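You operate a simulated robot arm through the tools that you are given. There is no shell and no other tool. Be economical: measure what you need, move in short steps, check, and stop when the job is done.

Carry out the task below with a simulated robot arm. There is one attempt and no reset: what you move stays moved.

Task
Turn the volume knob to 100 ml. Then shut the right doser door. Then take the green-banded bottle on the top of the doser cabinet and put it away on the top of the steel bench. Then open the upper right door of the tall cupboard, take the blue box on the top of the doser cabinet and put it away on the middle shelf of the tall cupboard, then shut the door. Then fetch the blue ring and set it on the left half of the narrow wall shelf. Then put three of the tall orange-banded bottles from the top of the white-topped table on the shelf under the white-topped table. The order counts. Set down upright: green-banded bottle, blue box, tall orange-banded bottle.

It is judged by the outcome, as a careful person would: the job done as asked, and still so three seconds after it is handed in. It fails if anything else is knocked over, pushed out of place, dropped, spilled or broken.

Robot
A 7-joint arm with a fingered hand on a trunk, on a base that drives. Base frame: it is fixed to the floor where the robot stands at the start and does not move with it; the origin is under the middle of the robot, x ahead of it, y to its left, z up. Lengths are in cm, angles in rad, forces in N, time in s.
With the tool pointing down near the work surface it reaches from about 34 to 72 cm from the robot's upright axis, wherever it stands. Its first joint turns from -1.204 to 3.002 rad. Places, roughly: blue box [75, 25, 100]; blue ring (9x9x4 cm) [90, -20, 100]; green-banded bottle (7x7x19 cm) [80, 0, 100]; left half of the narrow wall shelf (20x66 cm) [-356, 206, 92]; middle shelf of the tall cupboard [-250, -580, 100]; right doser door [50, -30, 40]; shelf under the white-topped table [20, -210, 20]; tall orange-banded bottle (9x9x24 cm) [10, -150, 90]; top of the steel bench [-380, 920, 90]; upper right door of the tall cupboard [-230, -560, 140]; volume knob [60, 0, 80]. Payload 3.4 kg.
The TCP is the grasp point between the finger pads, 2.5 cm short of the fingertips. In the tool frame z runs along the fingers and y along their closing line. Largest opening 8.8 cm; the body of the gripper starts 2.9 cm behind the TCP. The gripper is a hand of 4 fingers: y runs from the thumb to the fingers, the wrist lies at [-1.3, -9.7, -16.2] in the tool frame, and closing takes about 1.5 s.
Orientation is that of the tool frame in the base frame, as a unit quaternion [x, y, z, w]. With the fingers straight down and the wrist toward the robot, the tool's x, y and z point along [0, 1, 0], [1, 0, 0] and [0, 0, -1] of the base frame.

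Tools
- The arm moves only by the tool play_rows. Its argument "motion" is a list of rows, each a list of 7 numbers: the opening, from 0 (shut) to 1 (fully open), then the shift along the base's x, y, z in mm, then the turn, a rotation vector about the base's x, y, z in rad. In form: [[grip, x, y, z, rx, ry, rz], ...]. A call has 1 to 8 rows; each row shifts and turns the commanded pose from where the row before left it. Each row takes 0.2 s and may step no farther than 5 cm and 0.15 rad from the row before; otherwise, or with a gripper value out of range, the whole call is refused. A pose out of reach is approached as far as the arm can. The call stops where the force on the tool passes 40 N (or 10 N more than at its start, if that is more) or the arm is blocked; 0.2 s more then pass. The fingers move at their own pace (about 10.8 cm/s each) and stop on an object; they squeeze with about 23 N. The grip force told is the motor's: it shows also when the fingers shut on nothing. Time passes only in rows, and 0.2 s behind the last, so rows that do not move let the fingers close. The reply holds the time, the measured pose of the TCP, the force on the tool along the base axes, the opening and the grip force, in the units named above and with some noise, with the torque about the TCP (base axes, N m) and any sound that the robot's microphone picked up, and new pictures: "show" is both (left out), scene, wrist or none.
- Cameras (640 x 400 px; columns grow to the right, rows downward): "scene" is now at [12.78, -3.53, 131.88]; the picture's right is [-0.43, -0.91, 0.00], its down [-0.54, 0.26, -0.80] and it looks along [0.72, -0.34, -0.60] (base axes); focal length 214 px, centre (320, 200). "wrist" rides on the gripper at [6.4, -8.3, -9.8] in the tool frame; the picture's right is [-0.62, 0.37, -0.69], its down [-0.71, -0.63, 0.31] and it looks along [-0.32, 0.68, 0.65] (tool axes); focal length 265 px, centre (320, 200).
- raise_lower(by): slides the trunk up (or, below 0, down) by that many cm; the arm and the scene camera ride with it, the base frame stays. It gives what a move gives, with no picture.
- steer(legs): drives the robot by 1 to 6 legs, each [ahead, left, turn to the left] in cm, cm and rad, along the robot's own axes; the way and the turn of a leg run together, so that a leg with both is an arc; at most 150 cm and 3.142 rad a leg. The arm and the cameras ride along, it lands a little off, and it stops where it bumps. It gives what a move gives, and a new picture of the scene camera.
- set_grasp(shape): the hand has 4 fingers and takes this shape, open, in about a second: jaw (thumb against the fingers, like two jaws); tri (thumb and two fingers); tip (a fingertip pinch); poke (one finger out to press); point (the index stretched); flat (the hand flat); cup (the hand cupped); fist (a fist). The gripper value then closes the fingers along that shape, each until it touches; the sizes above hold for jaw. It gives what a move gives, with no picture.
- head_to(pan, tilt): turns the head with the scene camera to pan (to the left, within 1.501 rad either way) and tilt (down, from -0.506 to 1.204), counted from straight ahead of the robot. It gives what a move gives, and a new picture of the scene camera.
- point_at(camera, pixels): there is no depth. For up to 12 entries [column, row, z] of the newest picture of that camera ("zoom" is the newest enlarged one), the place [x, y] in the base frame at which the ray of that pixel passes the height z, good to about 0.3 cm. No time passes.
- inspect(camera, box): a new picture of the part [left, top, right, bottom] of that camera's present view, enlarged. No time passes.
- close_job(): hands the job in; it is judged then, once.

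Go step by step. Measure first, check grasps and placings, and put right what went wrong. The budget is 322 turns and 360 pictures, counting those below and the enlarged ones. Unless the task says otherwise, let go and move clear before handing in, and close with one line.

The tools are called after "Call:" as name(argument=value, ...) on one line, values as JSON. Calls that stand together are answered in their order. play_rows: Moves the arm, as the interface text tells. Its arguments: {"type":"object","properties":{"motion":{"type":"array","items":{"type":"array","items":{"type":"number"}}},"show":{"type":"string","enum":["both","scene","wrist","none"]}},"required":["motion"]} The other tools are called the same way: raise_lower (by) slides the trunk up or down; set_grasp (shape) gives the hand a shape; steer (legs) drives the base; head_to (pan, tilt) turns the head that bears the scene camera; point_at (camera, pixels) gives the place at which the rays of pixels pass given heights; inspect (camera, box) takes an enlarged picture of a part of a camera's view; close_job () hands the job in.

At the start:

```text
time: 0.0
tool_pos: [54.28, -8.57, 126.81]
ee_rot: [0.708, 0.706, 0.0, 0.001]
ft_force: [0.2, 1.1, -0.4]
wrist_torque: [-0.02, 0.04, 0.01]
opening: 8.79
grasp_force: 0.1
shape: jaw
trunk travel left (down, up): [-62.5, 21.5]
robot x, y, heading: [-0.06, 0.4, 0.001]
head pan, tilt: [-0.44, 0.646]
```

scene: 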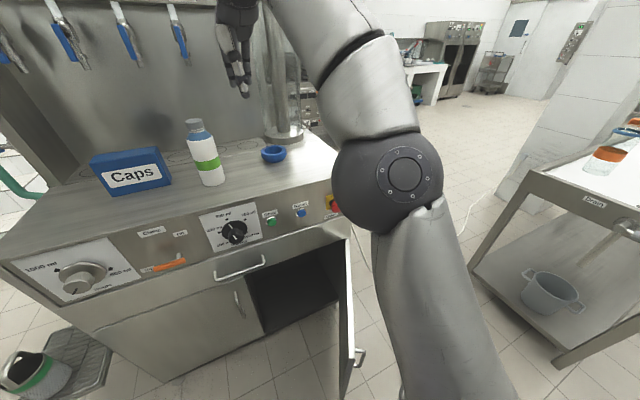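
wrist: 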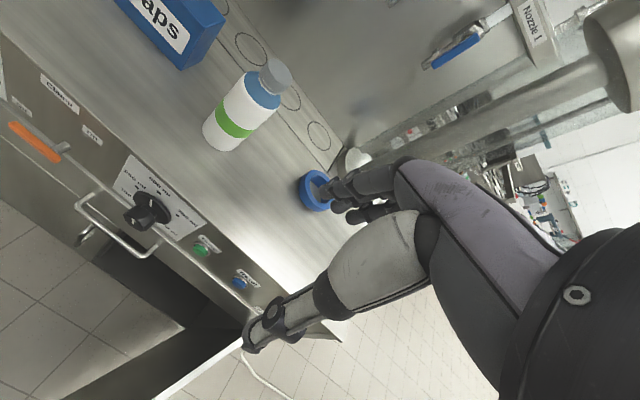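

The scene shows a black knob at about (233,232) and a silver knob at about (82,278). I'll zoom in on both to read the labels.

Call:
inspect(camera="scene", box=[180, 180, 340, 280])

Call:
inspect(camera="scene", box=[0, 220, 160, 320])

Call:
inspect(camera="wrist", box=[70, 130, 230, 230])

```text
4.00 times, centred on (260, 230) of scene
```

zoom: 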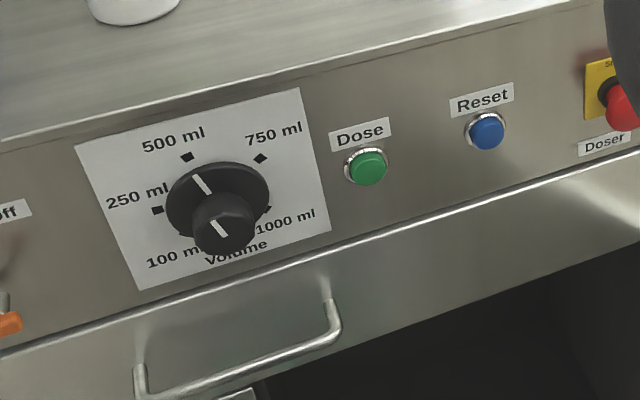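

```text
4.00 times, centred on (80, 270) of scene
```

zoom: 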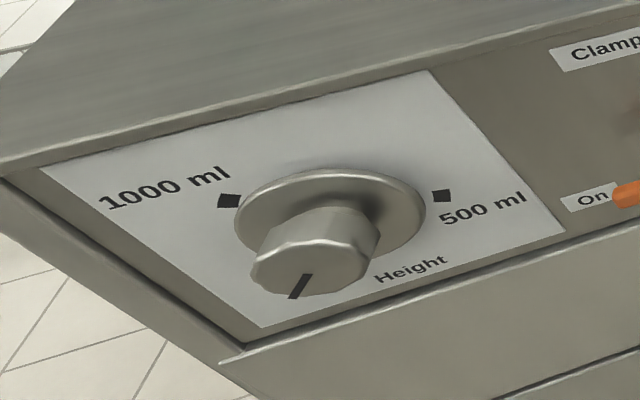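

```text
4.00 times, centred on (150, 180) of wrist
```

zoom: 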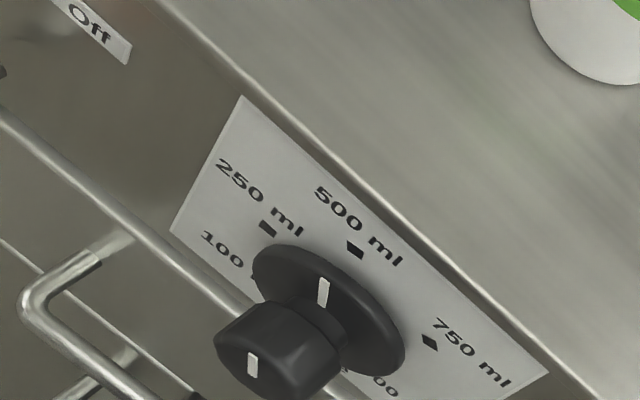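

The black knob is the Volume knob (100/250/500/750/1000 ml) and now points near 500. I'll triangulate the knob tip, the dial and the cabinet edges from the two cameras.

Call:
point_at(camera="scene", pixels=[[235.5, 237, 70], [235.5, 237, 75], [235.5, 237, 80], [235.5, 237, 85], [255, 202, 80], [255, 202, 85], [255, 202, 90], [215, 251, 70], [215, 251, 80], [227, 219, 80], [220, 232, 75], [245, 219, 80]])

Call:
point_at(camera="wrist", pixels=[[133, 221, 70], [133, 221, 75], [133, 221, 80], [133, 221, 85], [206, 225, 80], [206, 225, 85], [206, 225, 90], [113, 188, 70], [113, 188, 80], [159, 193, 80], [137, 187, 80], [177, 215, 80]])

```text
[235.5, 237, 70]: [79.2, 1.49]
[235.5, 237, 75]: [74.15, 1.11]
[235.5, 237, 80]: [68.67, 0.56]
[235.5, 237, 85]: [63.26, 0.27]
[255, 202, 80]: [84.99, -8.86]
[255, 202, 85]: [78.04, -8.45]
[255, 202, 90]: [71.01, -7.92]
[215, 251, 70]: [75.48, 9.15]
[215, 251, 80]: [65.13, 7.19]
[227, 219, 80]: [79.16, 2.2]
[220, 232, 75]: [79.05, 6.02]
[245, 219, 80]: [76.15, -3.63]
```

```text
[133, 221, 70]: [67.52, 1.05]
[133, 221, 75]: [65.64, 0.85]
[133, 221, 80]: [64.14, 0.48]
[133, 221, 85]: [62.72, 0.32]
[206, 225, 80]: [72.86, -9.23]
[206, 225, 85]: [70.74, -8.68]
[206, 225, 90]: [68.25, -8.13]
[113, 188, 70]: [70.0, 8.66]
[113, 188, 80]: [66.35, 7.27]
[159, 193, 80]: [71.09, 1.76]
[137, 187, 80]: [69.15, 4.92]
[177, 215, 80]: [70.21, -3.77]
```

The knob tip is near [62.5, 0.2, 85.5] and the panel face near x = 67. Before backing away for a head-on view, I'll check the surroundings.

Call:
head_to(pan=1.5, tilt=0.5)

Call:
head_to(pan=-1.5, tilt=0.5)

```text
time: 1.9
tool_pos: [54.24, -8.44, 126.87]
ee_rot: [0.708, 0.706, 0.0, 0.0]
ft_force: [-0.4, -0.2, 0.2]
wrist_torque: [0.02, -0.02, -0.01]
opening: 8.76
grasp_force: 0.1
shape: jaw
trunk travel left (down, up): [-62.5, 21.5]
robot x, y, heading: [-0.55, 0.03, -0.001]
head pan, tilt: [1.499, 0.499]
```

scene: 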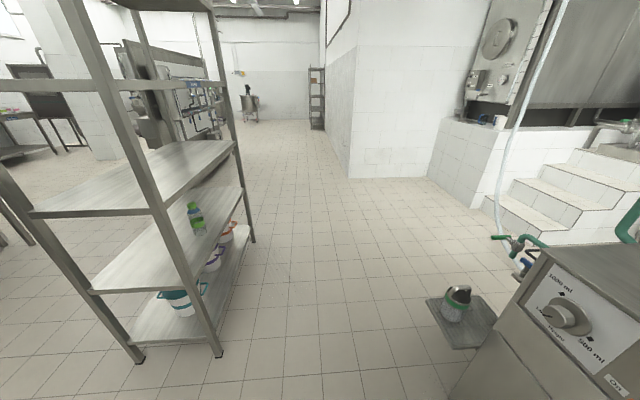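

```text
time: 4.5
tool_pos: [54.2, -8.42, 126.82]
ee_rot: [0.708, 0.706, 0.0, 0.0]
ft_force: [0.7, 0.0, -0.6]
wrist_torque: [0.03, -0.02, -0.02]
opening: 8.77
grasp_force: 0.0
shape: jaw
trunk travel left (down, up): [-62.5, 21.5]
robot x, y, heading: [0.24, 0.15, -0.007]
head pan, tilt: [-1.499, 0.499]
```

scene: 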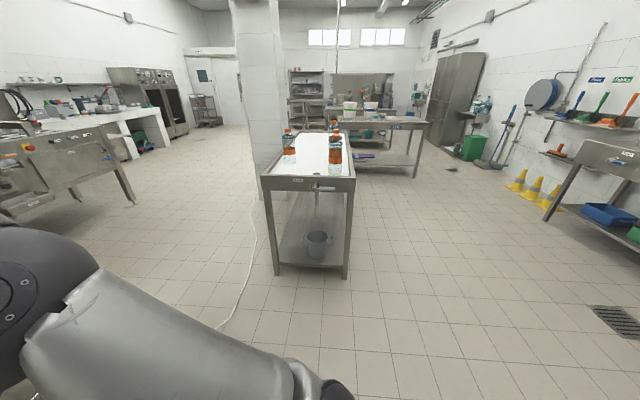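

Both sides look clear for a short retreat. I'll back off 40 cm, lower the trunk to knob height and look at the panel straight on.

Call:
steer(legs=[[-40, 0, 0]])

Call:
raise_lower(by=-40)

Call:
head_to(pan=0.0, tilt=0.15)

```text
time: 6.9
tool_pos: [15.15, -8.41, 126.94]
ee_rot: [0.706, 0.708, 0.0, 0.0]
ft_force: [0.3, 0.1, -1.1]
wrist_torque: [0.01, 0.0, -0.03]
opening: 8.77
grasp_force: 0.0
shape: jaw
trunk travel left (down, up): [-62.5, 21.5]
robot x, y, heading: [-39.07, 0.13, 0.006]
head pan, tilt: [-1.499, 0.499]
```

scene: 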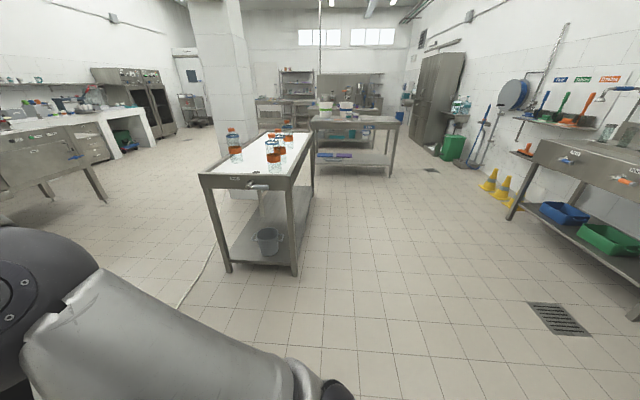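

```text
time: 10.8
tool_pos: [15.2, -8.43, 86.77]
ee_rot: [0.706, 0.708, 0.0, -0.001]
ft_force: [-0.4, 0.5, 0.3]
wrist_torque: [-0.01, -0.01, 0.03]
opening: 8.72
grasp_force: 0.1
shape: jaw
trunk travel left (down, up): [-22.5, 61.5]
robot x, y, heading: [-38.89, -0.07, 0.005]
head pan, tilt: [-1.499, 0.499]
```

```text
time: 12.4
tool_pos: [15.27, -8.54, 86.85]
ee_rot: [0.707, 0.707, -0.001, 0.0]
ft_force: [0.1, -0.1, 0.3]
wrist_torque: [0.03, 0.03, 0.04]
opening: 8.76
grasp_force: 0.1
shape: jaw
trunk travel left (down, up): [-22.5, 61.5]
robot x, y, heading: [-39.07, -0.11, 0.005]
head pan, tilt: [0.0, 0.15]
```

scene: 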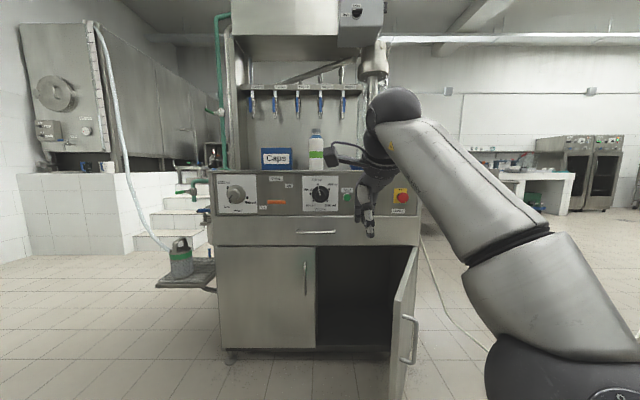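

Call:
inspect(camera="scene", box=[296, 168, 346, 218])

Call:
inspect(camera="scene", box=[310, 220, 430, 400])

```text
8.00 times, centred on (321, 193) of scene
```

zoom: 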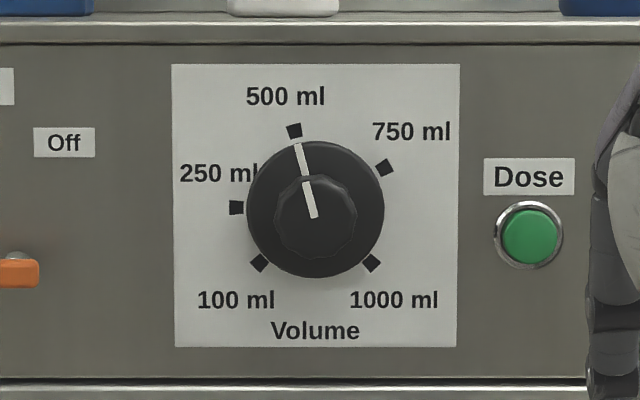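

```text
2.22 times, centred on (370, 310) of scene
```

zoom: 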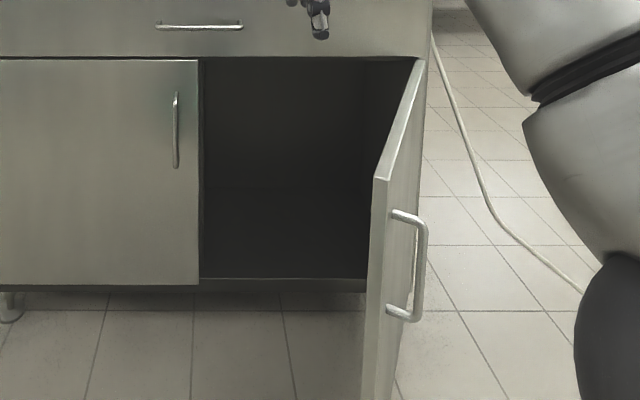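

Head-on, the pointer sits at 500 (15° left of vertical), and 100 ml is 135° left, so the knob needs 120° counter-clockwise (−2.09 rad about +x). First I'll test pointing the hand forward in free space.

Call:
play_rows(motion=[[1, 0, 0, 0, 0, -0.1428, 0], [1, 0, 0, 0, 0, -0.1428, 0], [1, 0, 0, 0, 0, -0.1428, 0], [1, 0, 0, 0, 0, -0.1428, 0], [1, 0, 0, 0, 0, -0.1428, 0], [1, 0, 0, 0, 0, -0.1428, 0], [1, 0, 0, 0, 0, -0.1428, 0], [1, 0, 0, 0, 0, -0.1428, 0]], show="none")

Call:
play_rows(motion=[[1, 0, 0, 0, 0, -0.1428, 0], [1, 0, 0, 0, 0, -0.1428, 0], [1, 0, 0, 0, 0, -0.1428, 0], [1, 0, 0, 0, 0, 0, 0]], show="both")

```text
time: 14.2
tool_pos: [15.09, -8.54, 86.74]
ee_rot: [0.593, 0.596, 0.383, 0.382]
ft_force: [-0.4, -0.2, 0.2]
wrist_torque: [0.0, -0.03, -0.01]
opening: 8.77
grasp_force: 0.0
shape: jaw
trunk travel left (down, up): [-22.5, 61.5]
robot x, y, heading: [-38.87, -0.11, 0.002]
head pan, tilt: [0.0, 0.15]
```

```text
time: 15.2
tool_pos: [15.1, -8.43, 86.89]
ee_rot: [0.498, 0.501, 0.501, 0.5]
ft_force: [0.0, -0.1, 0.5]
wrist_torque: [-0.01, 0.01, -0.04]
opening: 8.77
grasp_force: 0.1
shape: jaw
trunk travel left (down, up): [-22.5, 61.5]
robot x, y, heading: [-39.14, -0.18, 0.002]
head pan, tilt: [0.0, 0.15]
```

scene: 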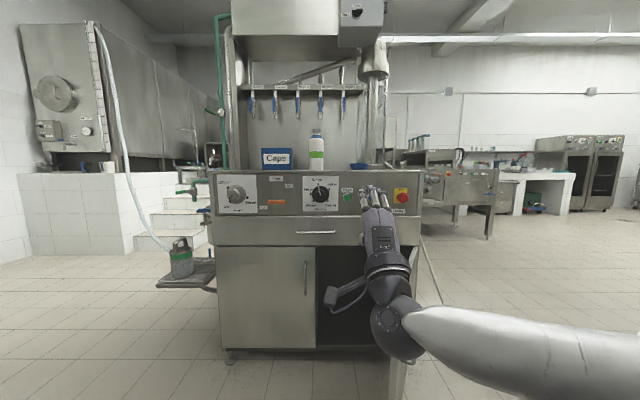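
wrist: 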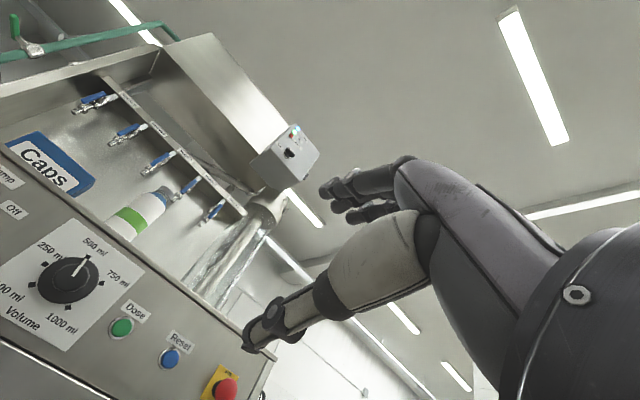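

The hand now points forward cleanly. Next I'll test in free air how far it can roll about x.

Call:
play_rows(motion=[[1, 0, 0, 0, -0.15, 0, 0], [1, 0, 0, 0, -0.15, 0, 0], [1, 0, 0, 0, -0.15, 0, 0], [1, 0, 0, 0, -0.15, 0, 0], [1, 0, 0, 0, -0.15, 0, 0], [1, 0, 0, 0, -0.15, 0, 0], [1, 0, 0, 0, -0.15, 0, 0], [1, 0, 0, 0, -0.15, 0, 0]], show="none")

Call:
play_rows(motion=[[1, 0, 0, 0, -0.15, 0, 0], [1, 0, 0, 0, -0.15, 0, 0], [1, 0, 0, 0, -0.15, 0, 0], [1, 0, 0, 0, -0.15, 0, 0], [1, 0, 0, 0, -0.15, 0, 0], [1, 0, 0, 0, -0.15, 0, 0], [1, 0, 0, 0, 0, 0, 0]], show="both")

```text
time: 17.0
tool_pos: [15.23, -8.52, 86.84]
ee_rot: [0.129, 0.696, 0.129, 0.695]
ft_force: [-0.4, 0.4, 0.5]
wrist_torque: [0.04, -0.01, -0.01]
opening: 8.77
grasp_force: 0.1
shape: jaw
trunk travel left (down, up): [-22.5, 61.5]
robot x, y, heading: [-38.98, -0.56, 0.001]
head pan, tilt: [0.0, 0.15]
```

```text
time: 18.6
tool_pos: [15.25, -8.34, 86.77]
ee_rot: [-0.186, 0.683, -0.187, 0.681]
ft_force: [-0.3, 0.0, 0.1]
wrist_torque: [0.01, 0.0, -0.02]
opening: 8.75
grasp_force: 0.0
shape: jaw
trunk travel left (down, up): [-22.5, 61.5]
robot x, y, heading: [-39.19, 0.19, 0.003]
head pan, tilt: [0.0, 0.15]
```

scene: 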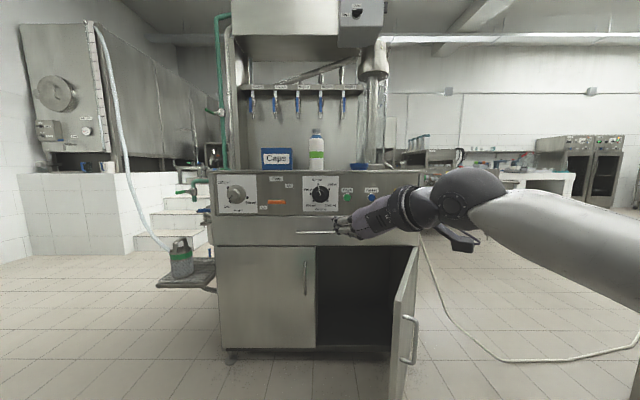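
wrist: 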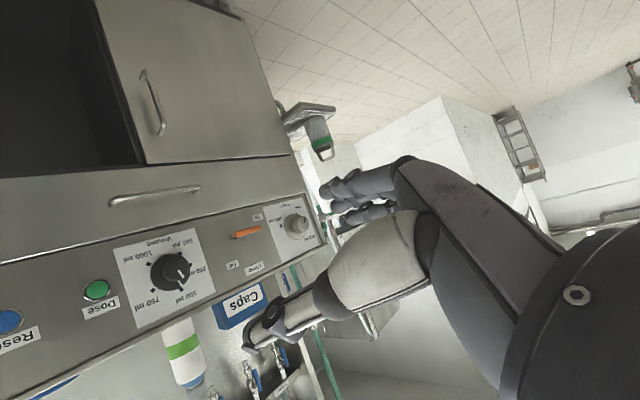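

A full 120° roll works in the air. I'll roll back and get the knob's centre ray from this view.

Call:
play_rows(motion=[[1, 0, 0, 0, 0.15, 0, 0], [1, 0, 0, 0, 0.15, 0, 0], [1, 0, 0, 0, 0.15, 0, 0], [1, 0, 0, 0, 0.15, 0, 0], [1, 0, 0, 0, 0.15, 0, 0], [1, 0, 0, 0, 0.15, 0, 0], [1, 0, 0, 0, 0.15, 0, 0], [1, 0, 0, 0, 0.15, 0, 0]], show="none")

Call:
play_rows(motion=[[1, 0, 0, 0, 0.15, 0, 0], [1, 0, 0, 0, 0.15, 0, 0], [1, 0, 0, 0, 0.15, 0, 0], [1, 0, 0, 0, 0.15, 0, 0], [1, 0, 0, 0, 0.15, 0, 0], [1, 0, 0, 0, 0.15, 0, 0], [1, 0, 0, 0, 0, 0, 0]], show="none")

Call:
inspect(camera="scene", box=[296, 168, 346, 218])

Call:
point_at(camera="zoom", pixels=[[315, 216, 85], [315, 216, 86], [315, 216, 84], [315, 209, 85], [315, 209, 84], [172, 66, 91], [172, 66, 90], [172, 66, 92], [459, 345, 78], [459, 345, 79]])

```text
time: 20.4
tool_pos: [15.24, -8.46, 86.87]
ee_rot: [0.234, 0.668, 0.233, 0.667]
ft_force: [-0.4, 0.9, 0.2]
wrist_torque: [-0.01, 0.0, -0.06]
opening: 8.75
grasp_force: 0.1
shape: jaw
trunk travel left (down, up): [-22.5, 61.5]
robot x, y, heading: [-38.84, -0.25, 0.003]
head pan, tilt: [0.0, 0.15]
```

```text
time: 22.0
tool_pos: [15.27, -8.5, 86.87]
ee_rot: [0.499, 0.5, 0.5, 0.501]
ft_force: [0.5, 1.1, 0.1]
wrist_torque: [-0.01, -0.01, 0.0]
opening: 8.79
grasp_force: 0.1
shape: jaw
trunk travel left (down, up): [-22.5, 61.5]
robot x, y, heading: [-39.34, -0.35, -0.0]
head pan, tilt: [0.0, 0.15]
```

```text
8.00 times, centred on (321, 193) of scene
```

zoom: 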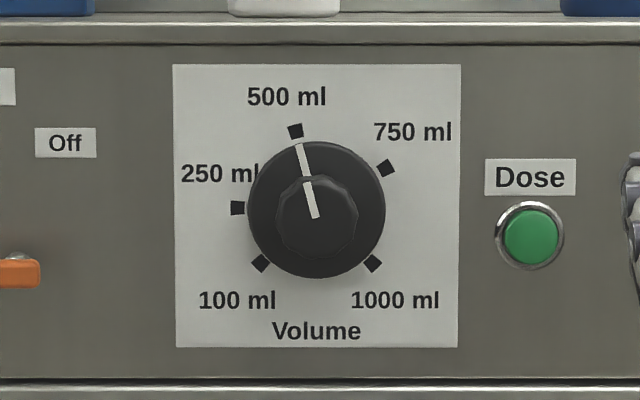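

```text
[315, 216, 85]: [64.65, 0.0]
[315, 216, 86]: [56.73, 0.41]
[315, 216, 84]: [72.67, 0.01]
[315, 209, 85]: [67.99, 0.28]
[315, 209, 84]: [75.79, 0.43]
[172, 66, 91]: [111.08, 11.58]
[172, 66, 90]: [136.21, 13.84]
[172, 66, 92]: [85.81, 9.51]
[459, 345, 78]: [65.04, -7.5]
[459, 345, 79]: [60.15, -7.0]
```

The knob centre is at y≈0.1, z≈85.3. To keep the forearm above the open door, I'll raise the trunk 30 cm and lower the hand by the same amount, then look.

Call:
raise_lower(by=30)

Call:
play_rows(motion=[[1, 0, 0, -50, 0, 0, 0], [1, 0, 0, -50, 0, 0, 0], [1, 0, 0, -50, 0, 0, 0], [1, 0, 0, -50, 0, 0, 0], [1, 0, 0, -50, 0, 0, 0], [1, 0, 0, -50, 0, 0, 0], [1, 0, 0, -16, 0, 0, 0], [1, 0, 0, 0, 0, 0, 0]], show="scene")

```text
time: 25.0
tool_pos: [15.27, -8.42, 116.78]
ee_rot: [0.5, 0.5, 0.499, 0.501]
ft_force: [-0.1, 0.4, -1.4]
wrist_torque: [0.0, 0.03, -0.05]
opening: 8.76
grasp_force: 0.2
shape: jaw
trunk travel left (down, up): [-52.5, 31.5]
robot x, y, heading: [-38.9, -0.22, 0.004]
head pan, tilt: [0.0, 0.15]
```

```text
time: 26.8
tool_pos: [15.26, -8.54, 85.36]
ee_rot: [0.499, 0.501, 0.5, 0.5]
ft_force: [-0.1, -0.4, -0.4]
wrist_torque: [-0.03, 0.0, -0.01]
opening: 8.79
grasp_force: 0.1
shape: jaw
trunk travel left (down, up): [-52.5, 31.5]
robot x, y, heading: [-39.17, -0.18, 0.005]
head pan, tilt: [0.0, 0.15]
```

scene: 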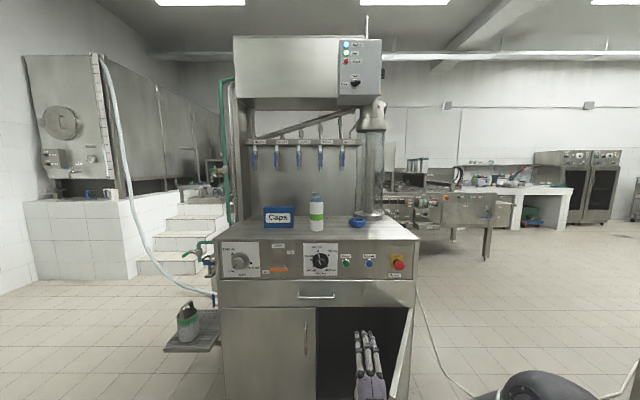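

The pose is good. I'll tilt the head down to compare the arm and the door before driving.

Call:
head_to(pan=-0.2, tilt=0.75)

```text
time: 27.8
tool_pos: [15.28, -8.49, 85.34]
ee_rot: [0.5, 0.5, 0.5, 0.5]
ft_force: [0.0, 0.7, 0.2]
wrist_torque: [0.0, -0.02, -0.05]
opening: 8.79
grasp_force: 0.0
shape: jaw
trunk travel left (down, up): [-52.5, 31.5]
robot x, y, heading: [-38.73, 0.11, 0.006]
head pan, tilt: [-0.201, 0.75]
```

scene: 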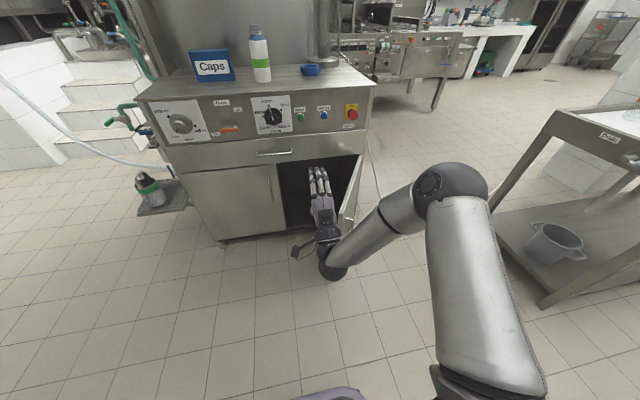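

Call:
point_at(camera="scene", pixels=[[362, 157, 60], [362, 157, 65], [362, 157, 70], [340, 212, 60], [340, 212, 65], [340, 212, 70], [357, 213, 30], [357, 213, 45]])

Call:
inspect(camera="scene", box=[270, 140, 430, 280])

```text
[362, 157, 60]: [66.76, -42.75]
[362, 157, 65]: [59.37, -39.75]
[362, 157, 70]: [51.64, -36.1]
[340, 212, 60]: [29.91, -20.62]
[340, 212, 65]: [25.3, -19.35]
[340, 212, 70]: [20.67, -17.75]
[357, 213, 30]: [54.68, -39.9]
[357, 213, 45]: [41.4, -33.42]
```

```text
2.86 times, centred on (350, 210) of scene
```

zoom: 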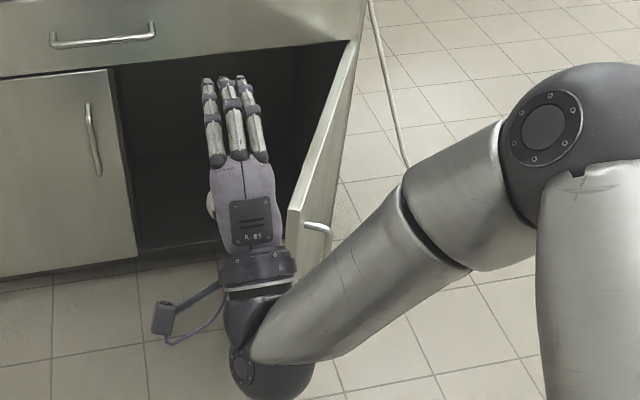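

The door top is at z≈60, below the wrist, so it is safe to drive in with the knob ahead of the hand.

Call:
steer(legs=[[0, 8.6, 0], [36, 0, 0]])

```text
time: 30.7
tool_pos: [50.63, 0.34, 85.42]
ee_rot: [0.498, 0.502, 0.5, 0.5]
ft_force: [0.1, 0.0, -0.4]
wrist_torque: [-0.02, 0.02, 0.02]
opening: 8.78
grasp_force: 0.1
shape: jaw
trunk travel left (down, up): [-52.5, 31.5]
robot x, y, heading: [-3.87, 8.63, 0.0]
head pan, tilt: [-0.201, 0.75]
```

scene: 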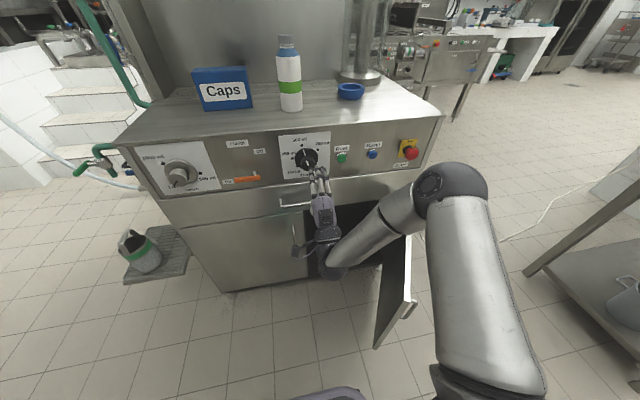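

The hand lines up with the knob (y 0.34, z 85.4). I'll advance to just around it and check.

Call:
play_rows(motion=[[1, 40, -2, 0, 0, 0, 0], [1, 40, 0, 0, 0, 0, 0], [1, 35, 0, 0, 0, 0, 0], [1, 0, 0, 0, 0, 0, 0]], show="both")

Call:
inspect(camera="scene", box=[270, 130, 350, 230])

```text
time: 31.7
tool_pos: [61.96, -0.03, 85.43]
ee_rot: [0.501, 0.499, 0.5, 0.501]
ft_force: [-0.2, -0.8, 0.1]
wrist_torque: [0.0, 0.01, 0.01]
opening: 8.76
grasp_force: 0.1
shape: jaw
trunk travel left (down, up): [-52.5, 31.5]
robot x, y, heading: [-3.77, 8.78, 0.003]
head pan, tilt: [-0.201, 0.75]
```

scene: 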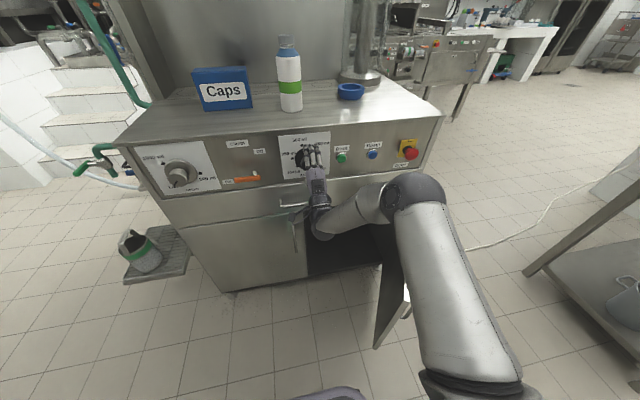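
wrist: 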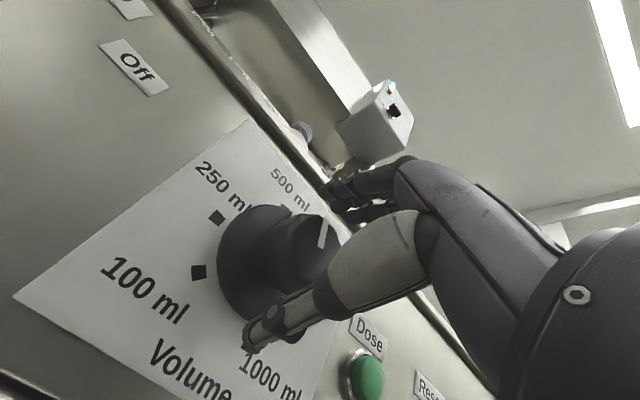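

```text
4.00 times, centred on (310, 180) of scene
```

zoom: 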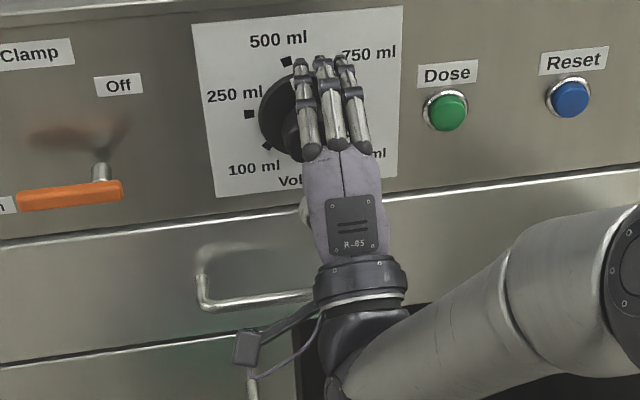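

The knob is between the thumb and fingers, slightly short of full depth, with no contact. I'll close gently.

Call:
play_rows(motion=[[0.5, 3, 0, 0, 0, 0, 0], [0, 0, 0, 0, 0, 0, 0], [0, 0, 0, 0, 0, 0, 0], [0, 0, 0, 0, 0, 0, 0], [0, 0, 0, 0, 0, 0, 0], [0, 0, 0, 0, 0, 0, 0], [0, 0, 0, 0, 0, 0, 0]], show="wrist")

Call:
inspect(camera="scene", box=[270, 130, 350, 230])

```text
time: 33.3
tool_pos: [62.32, 0.01, 85.4]
ee_rot: [0.5, 0.501, 0.499, 0.501]
ft_force: [0.4, -0.7, -2.1]
wrist_torque: [0.0, 0.02, 0.04]
opening: 3.48
grasp_force: 23.2
shape: jaw
trunk travel left (down, up): [-52.5, 31.5]
robot x, y, heading: [-3.85, 8.85, 0.004]
head pan, tilt: [-0.201, 0.75]
```

wrist: 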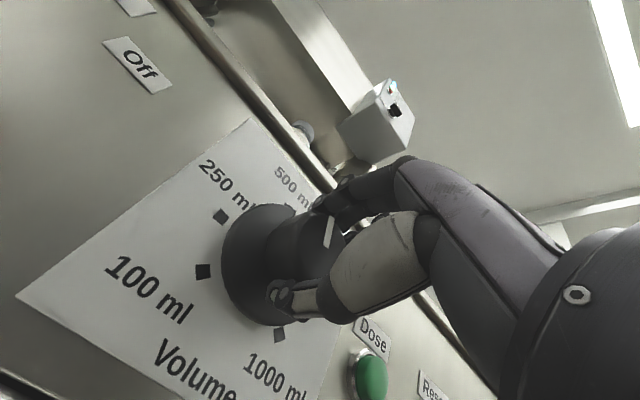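

```text
4.00 times, centred on (310, 180) of scene
```

zoom: 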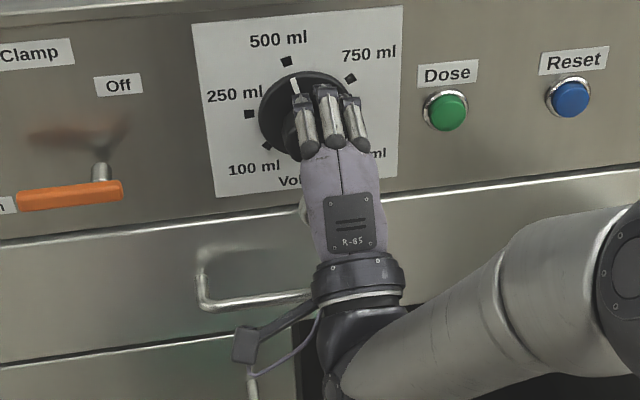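

The knob is held at 3.5 cm with negligible side force. I'll turn −1.2 rad and check.

Call:
play_rows(motion=[[0, 0, 0, 0, -0.15, 0, 0], [0, 0, 0, 0, -0.15, 0, 0], [0, 0, 0, 0, -0.15, 0, 0], [0, 0, 0, 0, -0.15, 0, 0], [0, 0, 0, 0, -0.15, 0, 0], [0, 0, 0, 0, -0.15, 0, 0], [0, 0, 0, 0, -0.15, 0, 0], [0, 0, 0, 0, -0.15, 0, 0]], show="wrist")

Call:
inspect(camera="scene", box=[270, 130, 350, 230])

```text
time: 35.1
tool_pos: [62.42, 0.18, 85.39]
ee_rot: [0.129, 0.696, 0.13, 0.695]
ft_force: [-3.8, 3.2, -4.4]
wrist_torque: [0.05, 0.09, 0.11]
opening: 3.38
grasp_force: 23.1
shape: jaw
trunk travel left (down, up): [-52.5, 31.5]
robot x, y, heading: [-4.06, 8.64, 0.004]
head pan, tilt: [-0.201, 0.75]
```

wrist: 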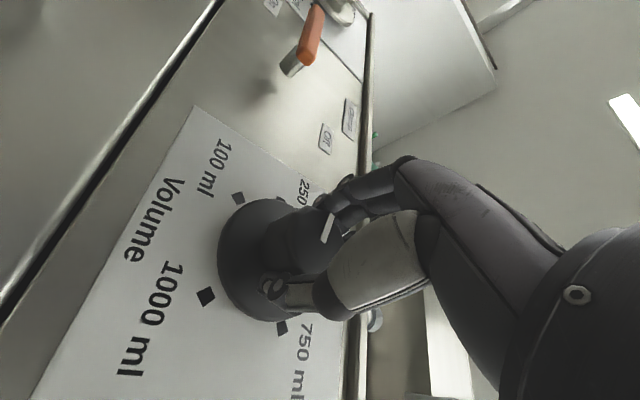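

```text
4.00 times, centred on (310, 180) of scene
```

zoom: 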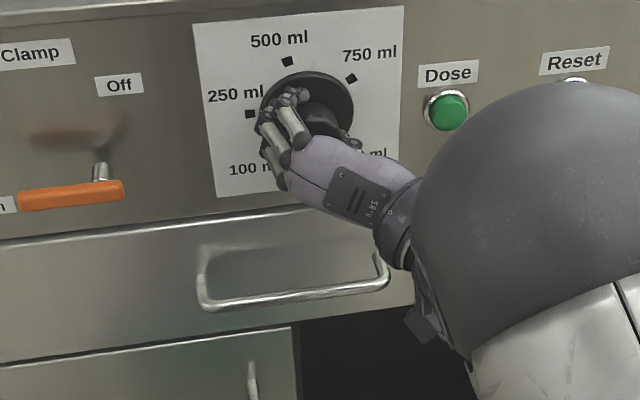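

The white tick stays fixed relative to the fingers (327,228), so the knob is turning with the hand. I'll finish the remaining −0.894 rad.

Call:
play_rows(motion=[[0, 0, 0, 0, -0.149, 0, 0], [0, 0, 0, 0, -0.149, 0, 0], [0, 0, 0, 0, -0.149, 0, 0], [0, 0, 0, 0, -0.149, 0, 0], [0, 0, 0, 0, -0.149, 0, 0], [0, 0, 0, 0, -0.149, 0, 0], [0, 0, 0, 0, 0, 0, 0]], show="wrist")

Call:
inspect(camera="scene", box=[270, 130, 350, 230])

```text
time: 36.7
tool_pos: [62.36, -0.52, 84.85]
ee_rot: [-0.175, 0.689, -0.182, 0.68]
ft_force: [0.2, 22.9, 13.9]
wrist_torque: [0.28, -0.14, 0.69]
opening: 3.46
grasp_force: 22.7
shape: jaw
trunk travel left (down, up): [-52.5, 31.5]
robot x, y, heading: [-3.53, 8.63, 0.001]
head pan, tilt: [-0.201, 0.75]
```

wrist: 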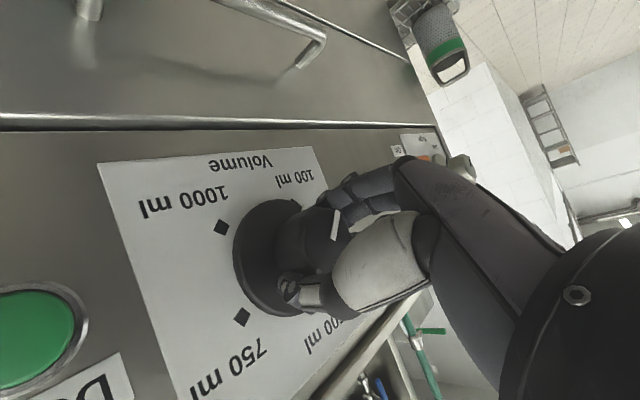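

```text
4.00 times, centred on (310, 180) of scene
```

zoom: 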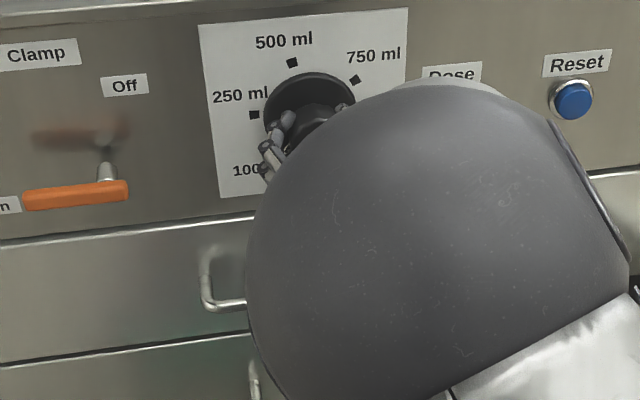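

The pose has been pushed about 0.5 cm with a 23 N side load, possibly the knob's end stop or a finger contact. I'll open, pull straight back and look at the dial.

Call:
play_rows(motion=[[1, 0, 0, 0, 0, 0, 0], [1, 0, 0, 0, 0, 0, 0], [1, 0, 0, 0, 0, 0, 0], [1, 0, 0, 0, 0, 0, 0], [1, -30, 0, 0, 0, 0, 0], [1, -40, 0, 0, 0, 0, 0], [1, -40, 0, 0, 0, 0, 0]], show="wrist")

Call:
inspect(camera="wrist", box=[60, 130, 300, 350])

```text
time: 38.2
tool_pos: [53.99, -1.45, 74.67]
ee_rot: [-0.183, 0.756, -0.168, 0.606]
ft_force: [-0.7, 0.0, 0.3]
wrist_torque: [0.03, 0.03, -0.01]
opening: 8.83
grasp_force: 0.1
shape: jaw
trunk travel left (down, up): [-52.5, 31.5]
robot x, y, heading: [-3.71, 9.12, 0.004]
head pan, tilt: [-0.201, 0.75]
stopped in row 7: the arm was blocked; the commanded pose is now the measured one
```

wrist: 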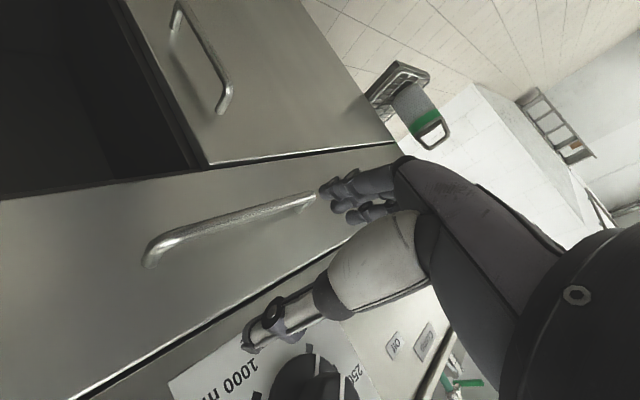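

```text
1.82 times, centred on (180, 240) of wrist
```

zoom: 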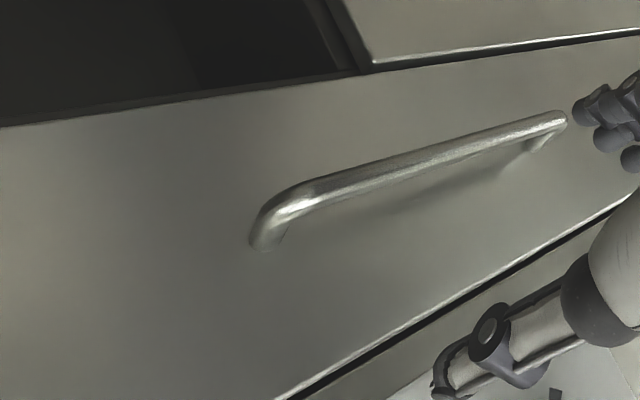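

The arm blocked while retracting and the hand sagged to z 74.7, clear of the drawer handle. I'll back the base away and then look.

Call:
steer(legs=[[-30, 0, 0]])

Call:
inspect(camera="scene", box=[230, 60, 390, 180])

```text
time: 40.2
tool_pos: [23.64, -1.31, 74.83]
ee_rot: [-0.185, 0.754, -0.166, 0.608]
ft_force: [-0.8, 0.1, 0.5]
wrist_torque: [-0.04, 0.0, 0.0]
opening: 8.78
grasp_force: 0.0
shape: jaw
trunk travel left (down, up): [-52.5, 31.5]
robot x, y, heading: [-33.92, 8.49, 0.007]
head pan, tilt: [-0.201, 0.75]
```

scene: 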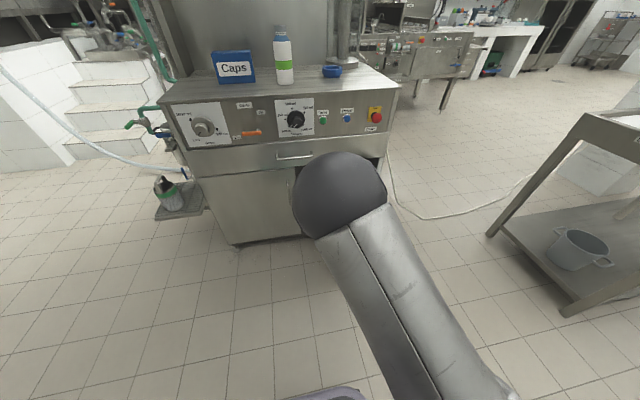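

```text
3.33 times, centred on (310, 120) of scene
```

zoom: 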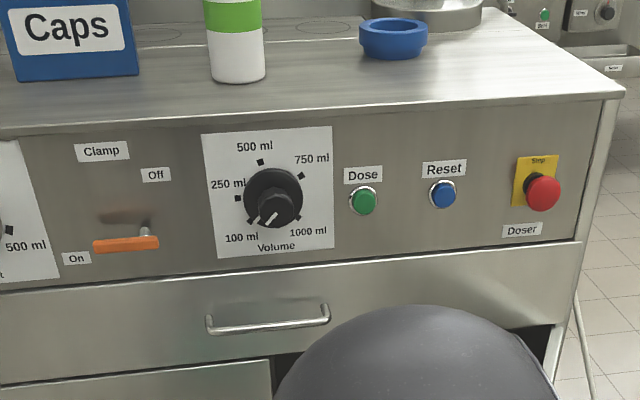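

The pointer now seems aimed at 100 ml; I'll zoom in to measure.

Call:
inspect(camera="scene", box=[270, 92, 322, 144])

```text
7.69 times, centred on (296, 118) of scene
```

zoom: 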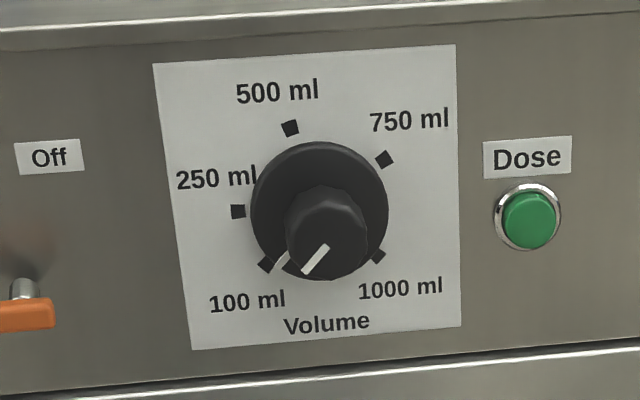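

It may have overshot a few degrees. I'll lower the trunk for a straight-on view to judge it.

Call:
raise_lower(by=-32)

Call:
head_to(pan=-0.1, tilt=0.15)

Call:
inspect(camera="scene", box=[260, 160, 360, 240])

```text
time: 43.4
tool_pos: [23.76, -1.34, 42.79]
ee_rot: [-0.184, 0.754, -0.166, 0.608]
ft_force: [-0.1, 0.0, -0.3]
wrist_torque: [0.05, 0.0, 0.0]
opening: 8.77
grasp_force: 0.2
shape: jaw
trunk travel left (down, up): [-20.5, 63.5]
robot x, y, heading: [-33.84, 8.58, 0.007]
head pan, tilt: [-0.201, 0.75]
```

```text
time: 44.4
tool_pos: [23.7, -1.31, 42.8]
ee_rot: [-0.184, 0.755, -0.167, 0.607]
ft_force: [-0.1, 0.6, -0.3]
wrist_torque: [-0.02, 0.02, 0.01]
opening: 8.79
grasp_force: 0.0
shape: jaw
trunk travel left (down, up): [-20.5, 63.5]
robot x, y, heading: [-33.97, 8.15, 0.011]
head pan, tilt: [-0.099, 0.15]
```

scene: 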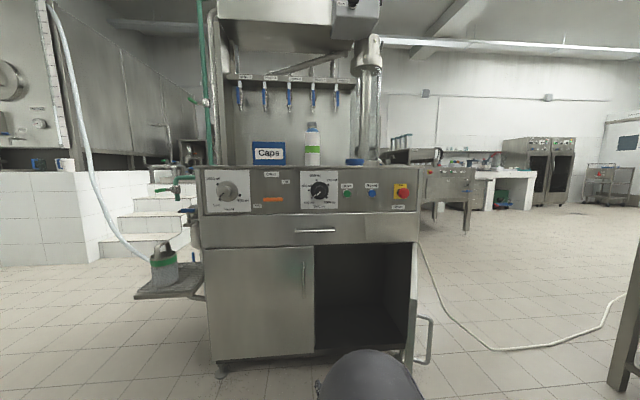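

```text
5.00 times, centred on (310, 200) of scene
```

zoom: 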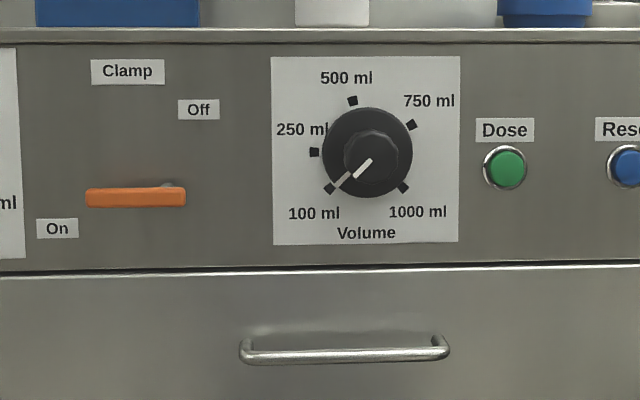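

Call:
inspect(camera="scene", box=[304, 174, 336, 206])

```text
12.50 times, centred on (320, 190) of scene
```

zoom: 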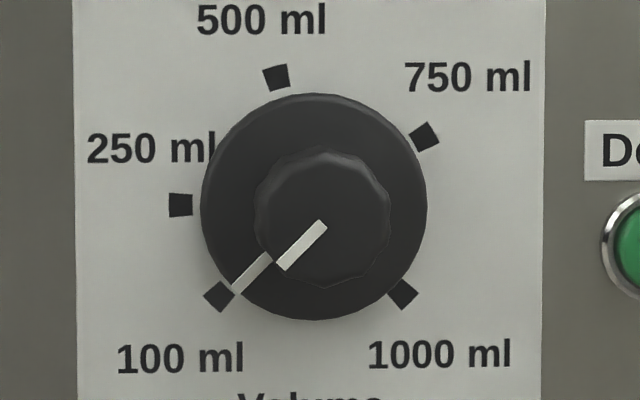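

The tick is within about 2° of the 100 ml mark, touching it, so the knob is done. Now I'll unroll the hand to the straight-ahead pose, away from the door.

Call:
play_rows(motion=[[1, 0, 0, 0, 0.1476, -0.0113, -0.0142], [1, 0, 0, 0, 0.1476, -0.0113, -0.0142], [1, 0, 0, 0, 0.1476, -0.0113, -0.0142], [1, 0, 0, 0, 0.1476, -0.0113, -0.0142], [1, 0, 0, 0, 0.1476, -0.0113, -0.0142], [1, 0, 0, 0, 0.1476, -0.0113, -0.0142], [1, 0, 0, 0, 0.1476, -0.0113, -0.0142]], show="none")

Call:
play_rows(motion=[[1, 0, 0, 0, 0.1476, -0.0113, -0.0142], [1, 0, 0, 0, 0.1476, -0.0113, -0.0142], [1, 0, 0, 0, 0.1476, -0.0113, -0.0142], [1, 0, 0, 0, 0.1476, -0.0113, -0.0142], [1, 0, 0, 0, 0.1476, -0.0113, -0.0142], [1, 0, 0, 0, 0.1476, -0.0113, -0.0142], [1, 0, 0, 0, 0.1476, -0.0113, -0.0142]], show="none")

Call:
head_to(pan=-0.3, tilt=0.4)

```text
time: 46.0
tool_pos: [23.65, -1.33, 42.81]
ee_rot: [0.183, 0.722, 0.194, 0.639]
ft_force: [0.7, -0.3, 0.2]
wrist_torque: [0.04, -0.02, 0.0]
opening: 8.76
grasp_force: 0.1
shape: jaw
trunk travel left (down, up): [-20.5, 63.5]
robot x, y, heading: [-33.9, 8.09, 0.01]
head pan, tilt: [-0.099, 0.15]
```

```text
time: 47.6
tool_pos: [23.72, -1.25, 42.88]
ee_rot: [0.501, 0.498, 0.501, 0.501]
ft_force: [-0.7, 0.0, -0.4]
wrist_torque: [0.0, -0.02, 0.0]
opening: 8.78
grasp_force: 0.0
shape: jaw
trunk travel left (down, up): [-20.5, 63.5]
robot x, y, heading: [-33.89, 8.81, 0.007]
head pan, tilt: [-0.099, 0.15]
```

```text
time: 48.4
tool_pos: [23.69, -1.26, 42.77]
ee_rot: [0.5, 0.498, 0.499, 0.502]
ft_force: [0.7, 0.4, 0.6]
wrist_torque: [0.02, -0.04, -0.01]
opening: 8.79
grasp_force: 0.1
shape: jaw
trunk travel left (down, up): [-20.5, 63.5]
robot x, y, heading: [-34.13, 8.42, 0.009]
head pan, tilt: [-0.3, 0.4]
```

scene: 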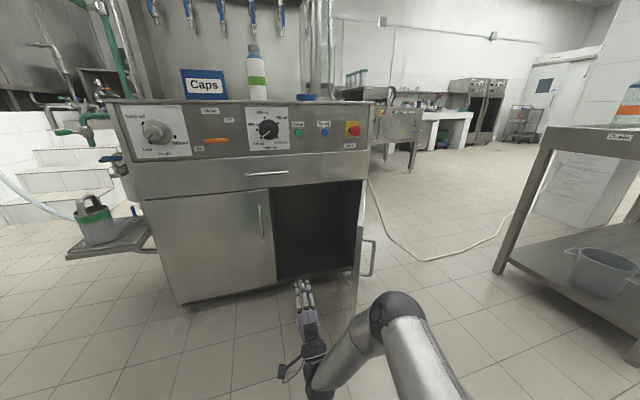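

Call:
point_at(camera="scene", pixels=[[365, 182, 60], [365, 182, 63], [360, 227, 60], [360, 227, 63], [270, 188, 60], [270, 188, 63], [276, 283, 12], [276, 283, 10], [356, 318, 12], [374, 240, 50], [374, 240, 45], [374, 275, 35]])

Call:
inspect(camera="scene", box=[260, 170, 420, 330])

```text
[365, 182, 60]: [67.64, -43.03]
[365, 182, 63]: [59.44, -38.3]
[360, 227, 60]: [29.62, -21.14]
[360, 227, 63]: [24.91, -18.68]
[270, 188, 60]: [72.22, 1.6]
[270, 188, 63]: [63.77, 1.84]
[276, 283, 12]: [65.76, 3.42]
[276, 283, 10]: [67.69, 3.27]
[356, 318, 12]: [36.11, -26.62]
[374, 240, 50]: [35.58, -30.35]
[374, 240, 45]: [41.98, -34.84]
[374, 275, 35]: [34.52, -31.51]
```

```text
2.50 times, centred on (340, 250) of scene
```

zoom: 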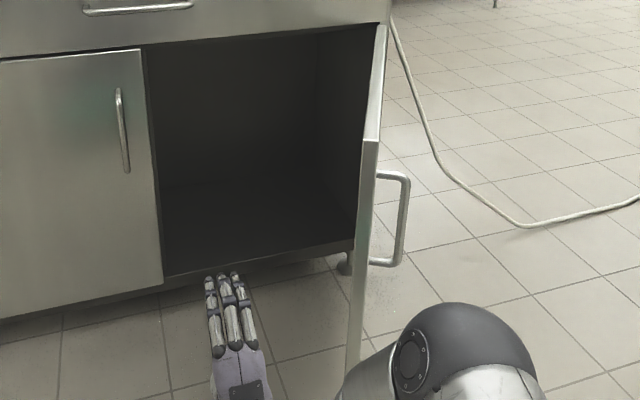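

The door hinge is near (66, −42) and its free edge near (28, −20), about 60° open with the outer face toward me, so I can push it shut with a fist. I'll move right so the hand passes outside the handle.

Call:
set_grasp(shape="fist")

Call:
steer(legs=[[-4, -37, 0]])

```text
time: 49.3
tool_pos: [23.73, -1.14, 42.95]
ee_rot: [0.5, 0.499, 0.5, 0.502]
ft_force: [-0.2, 0.3, -0.5]
wrist_torque: [0.0, 0.03, -0.03]
opening: 0.02
grasp_force: 0.0
shape: fist
trunk travel left (down, up): [-20.5, 63.5]
robot x, y, heading: [-33.88, 8.84, 0.006]
head pan, tilt: [-0.3, 0.4]
```

```text
time: 51.6
tool_pos: [20.11, -37.87, 42.86]
ee_rot: [0.498, 0.501, 0.502, 0.499]
ft_force: [-0.2, 0.8, -0.8]
wrist_torque: [0.02, -0.01, 0.02]
opening: 0.0
grasp_force: 0.0
shape: fist
trunk travel left (down, up): [-20.5, 63.5]
robot x, y, heading: [-37.31, -28.02, 0.011]
head pan, tilt: [-0.3, 0.4]
```

scene: 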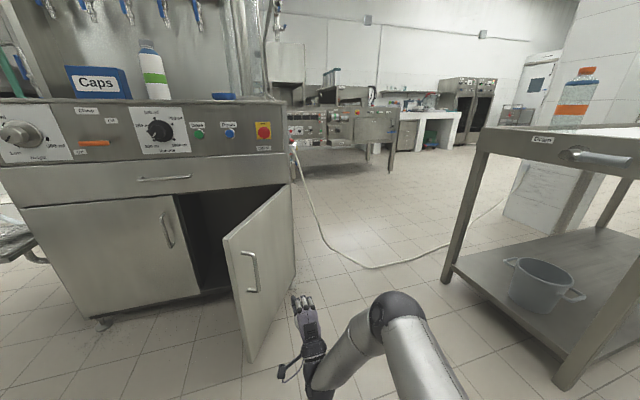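

The fist is now right of the door, with the outer face in view. I'll drive forward then diagonally to swing the door.

Call:
steer(legs=[[18, 0, 0], [6, 7, 0], [7, 5, 0]])

```text
time: 54.5
tool_pos: [51.2, -25.05, 42.9]
ee_rot: [0.498, 0.501, 0.502, 0.499]
ft_force: [-0.9, 0.3, 0.1]
wrist_torque: [0.0, -0.02, 0.03]
opening: 0.0
grasp_force: 0.1
shape: fist
trunk travel left (down, up): [-20.5, 63.5]
robot x, y, heading: [-6.44, -15.85, 0.012]
head pan, tilt: [-0.3, 0.4]
```

scene: 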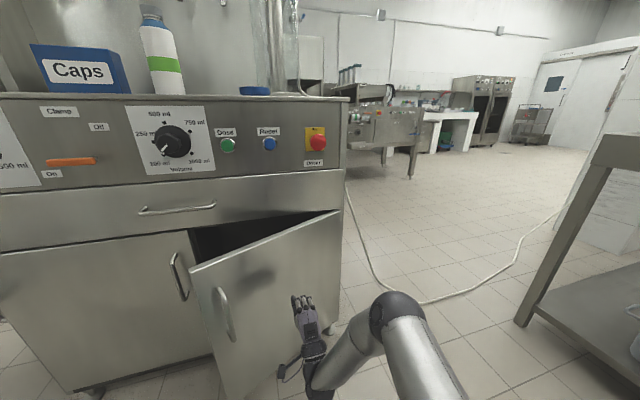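

The door has swung partly shut. I'll keep pushing with the arm, forward and slightly left.

Call:
play_rows(motion=[[0, 20, 10, 0, 0, 0, 0], [0, 20, 10, 0, 0, 0, 0], [0, 20, 8, 0, 0, 0, 0], [0, 20, 5, 0, 0, 0, 0], [0, 20, 2, 0, 0, 0, 0]], show="scene")

```text
time: 55.8
tool_pos: [61.29, -21.68, 42.95]
ee_rot: [0.498, 0.5, 0.502, 0.499]
ft_force: [-0.3, 0.3, 0.6]
wrist_torque: [-0.02, -0.01, -0.04]
opening: 0.01
grasp_force: 0.0
shape: fist
trunk travel left (down, up): [-20.5, 63.5]
robot x, y, heading: [-6.48, -15.73, 0.014]
head pan, tilt: [-0.3, 0.4]
```

scene: 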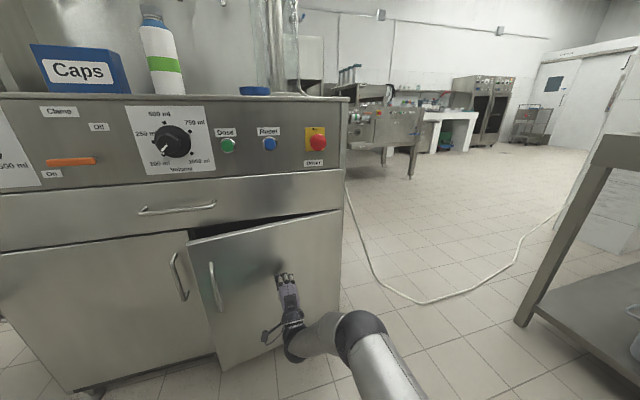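

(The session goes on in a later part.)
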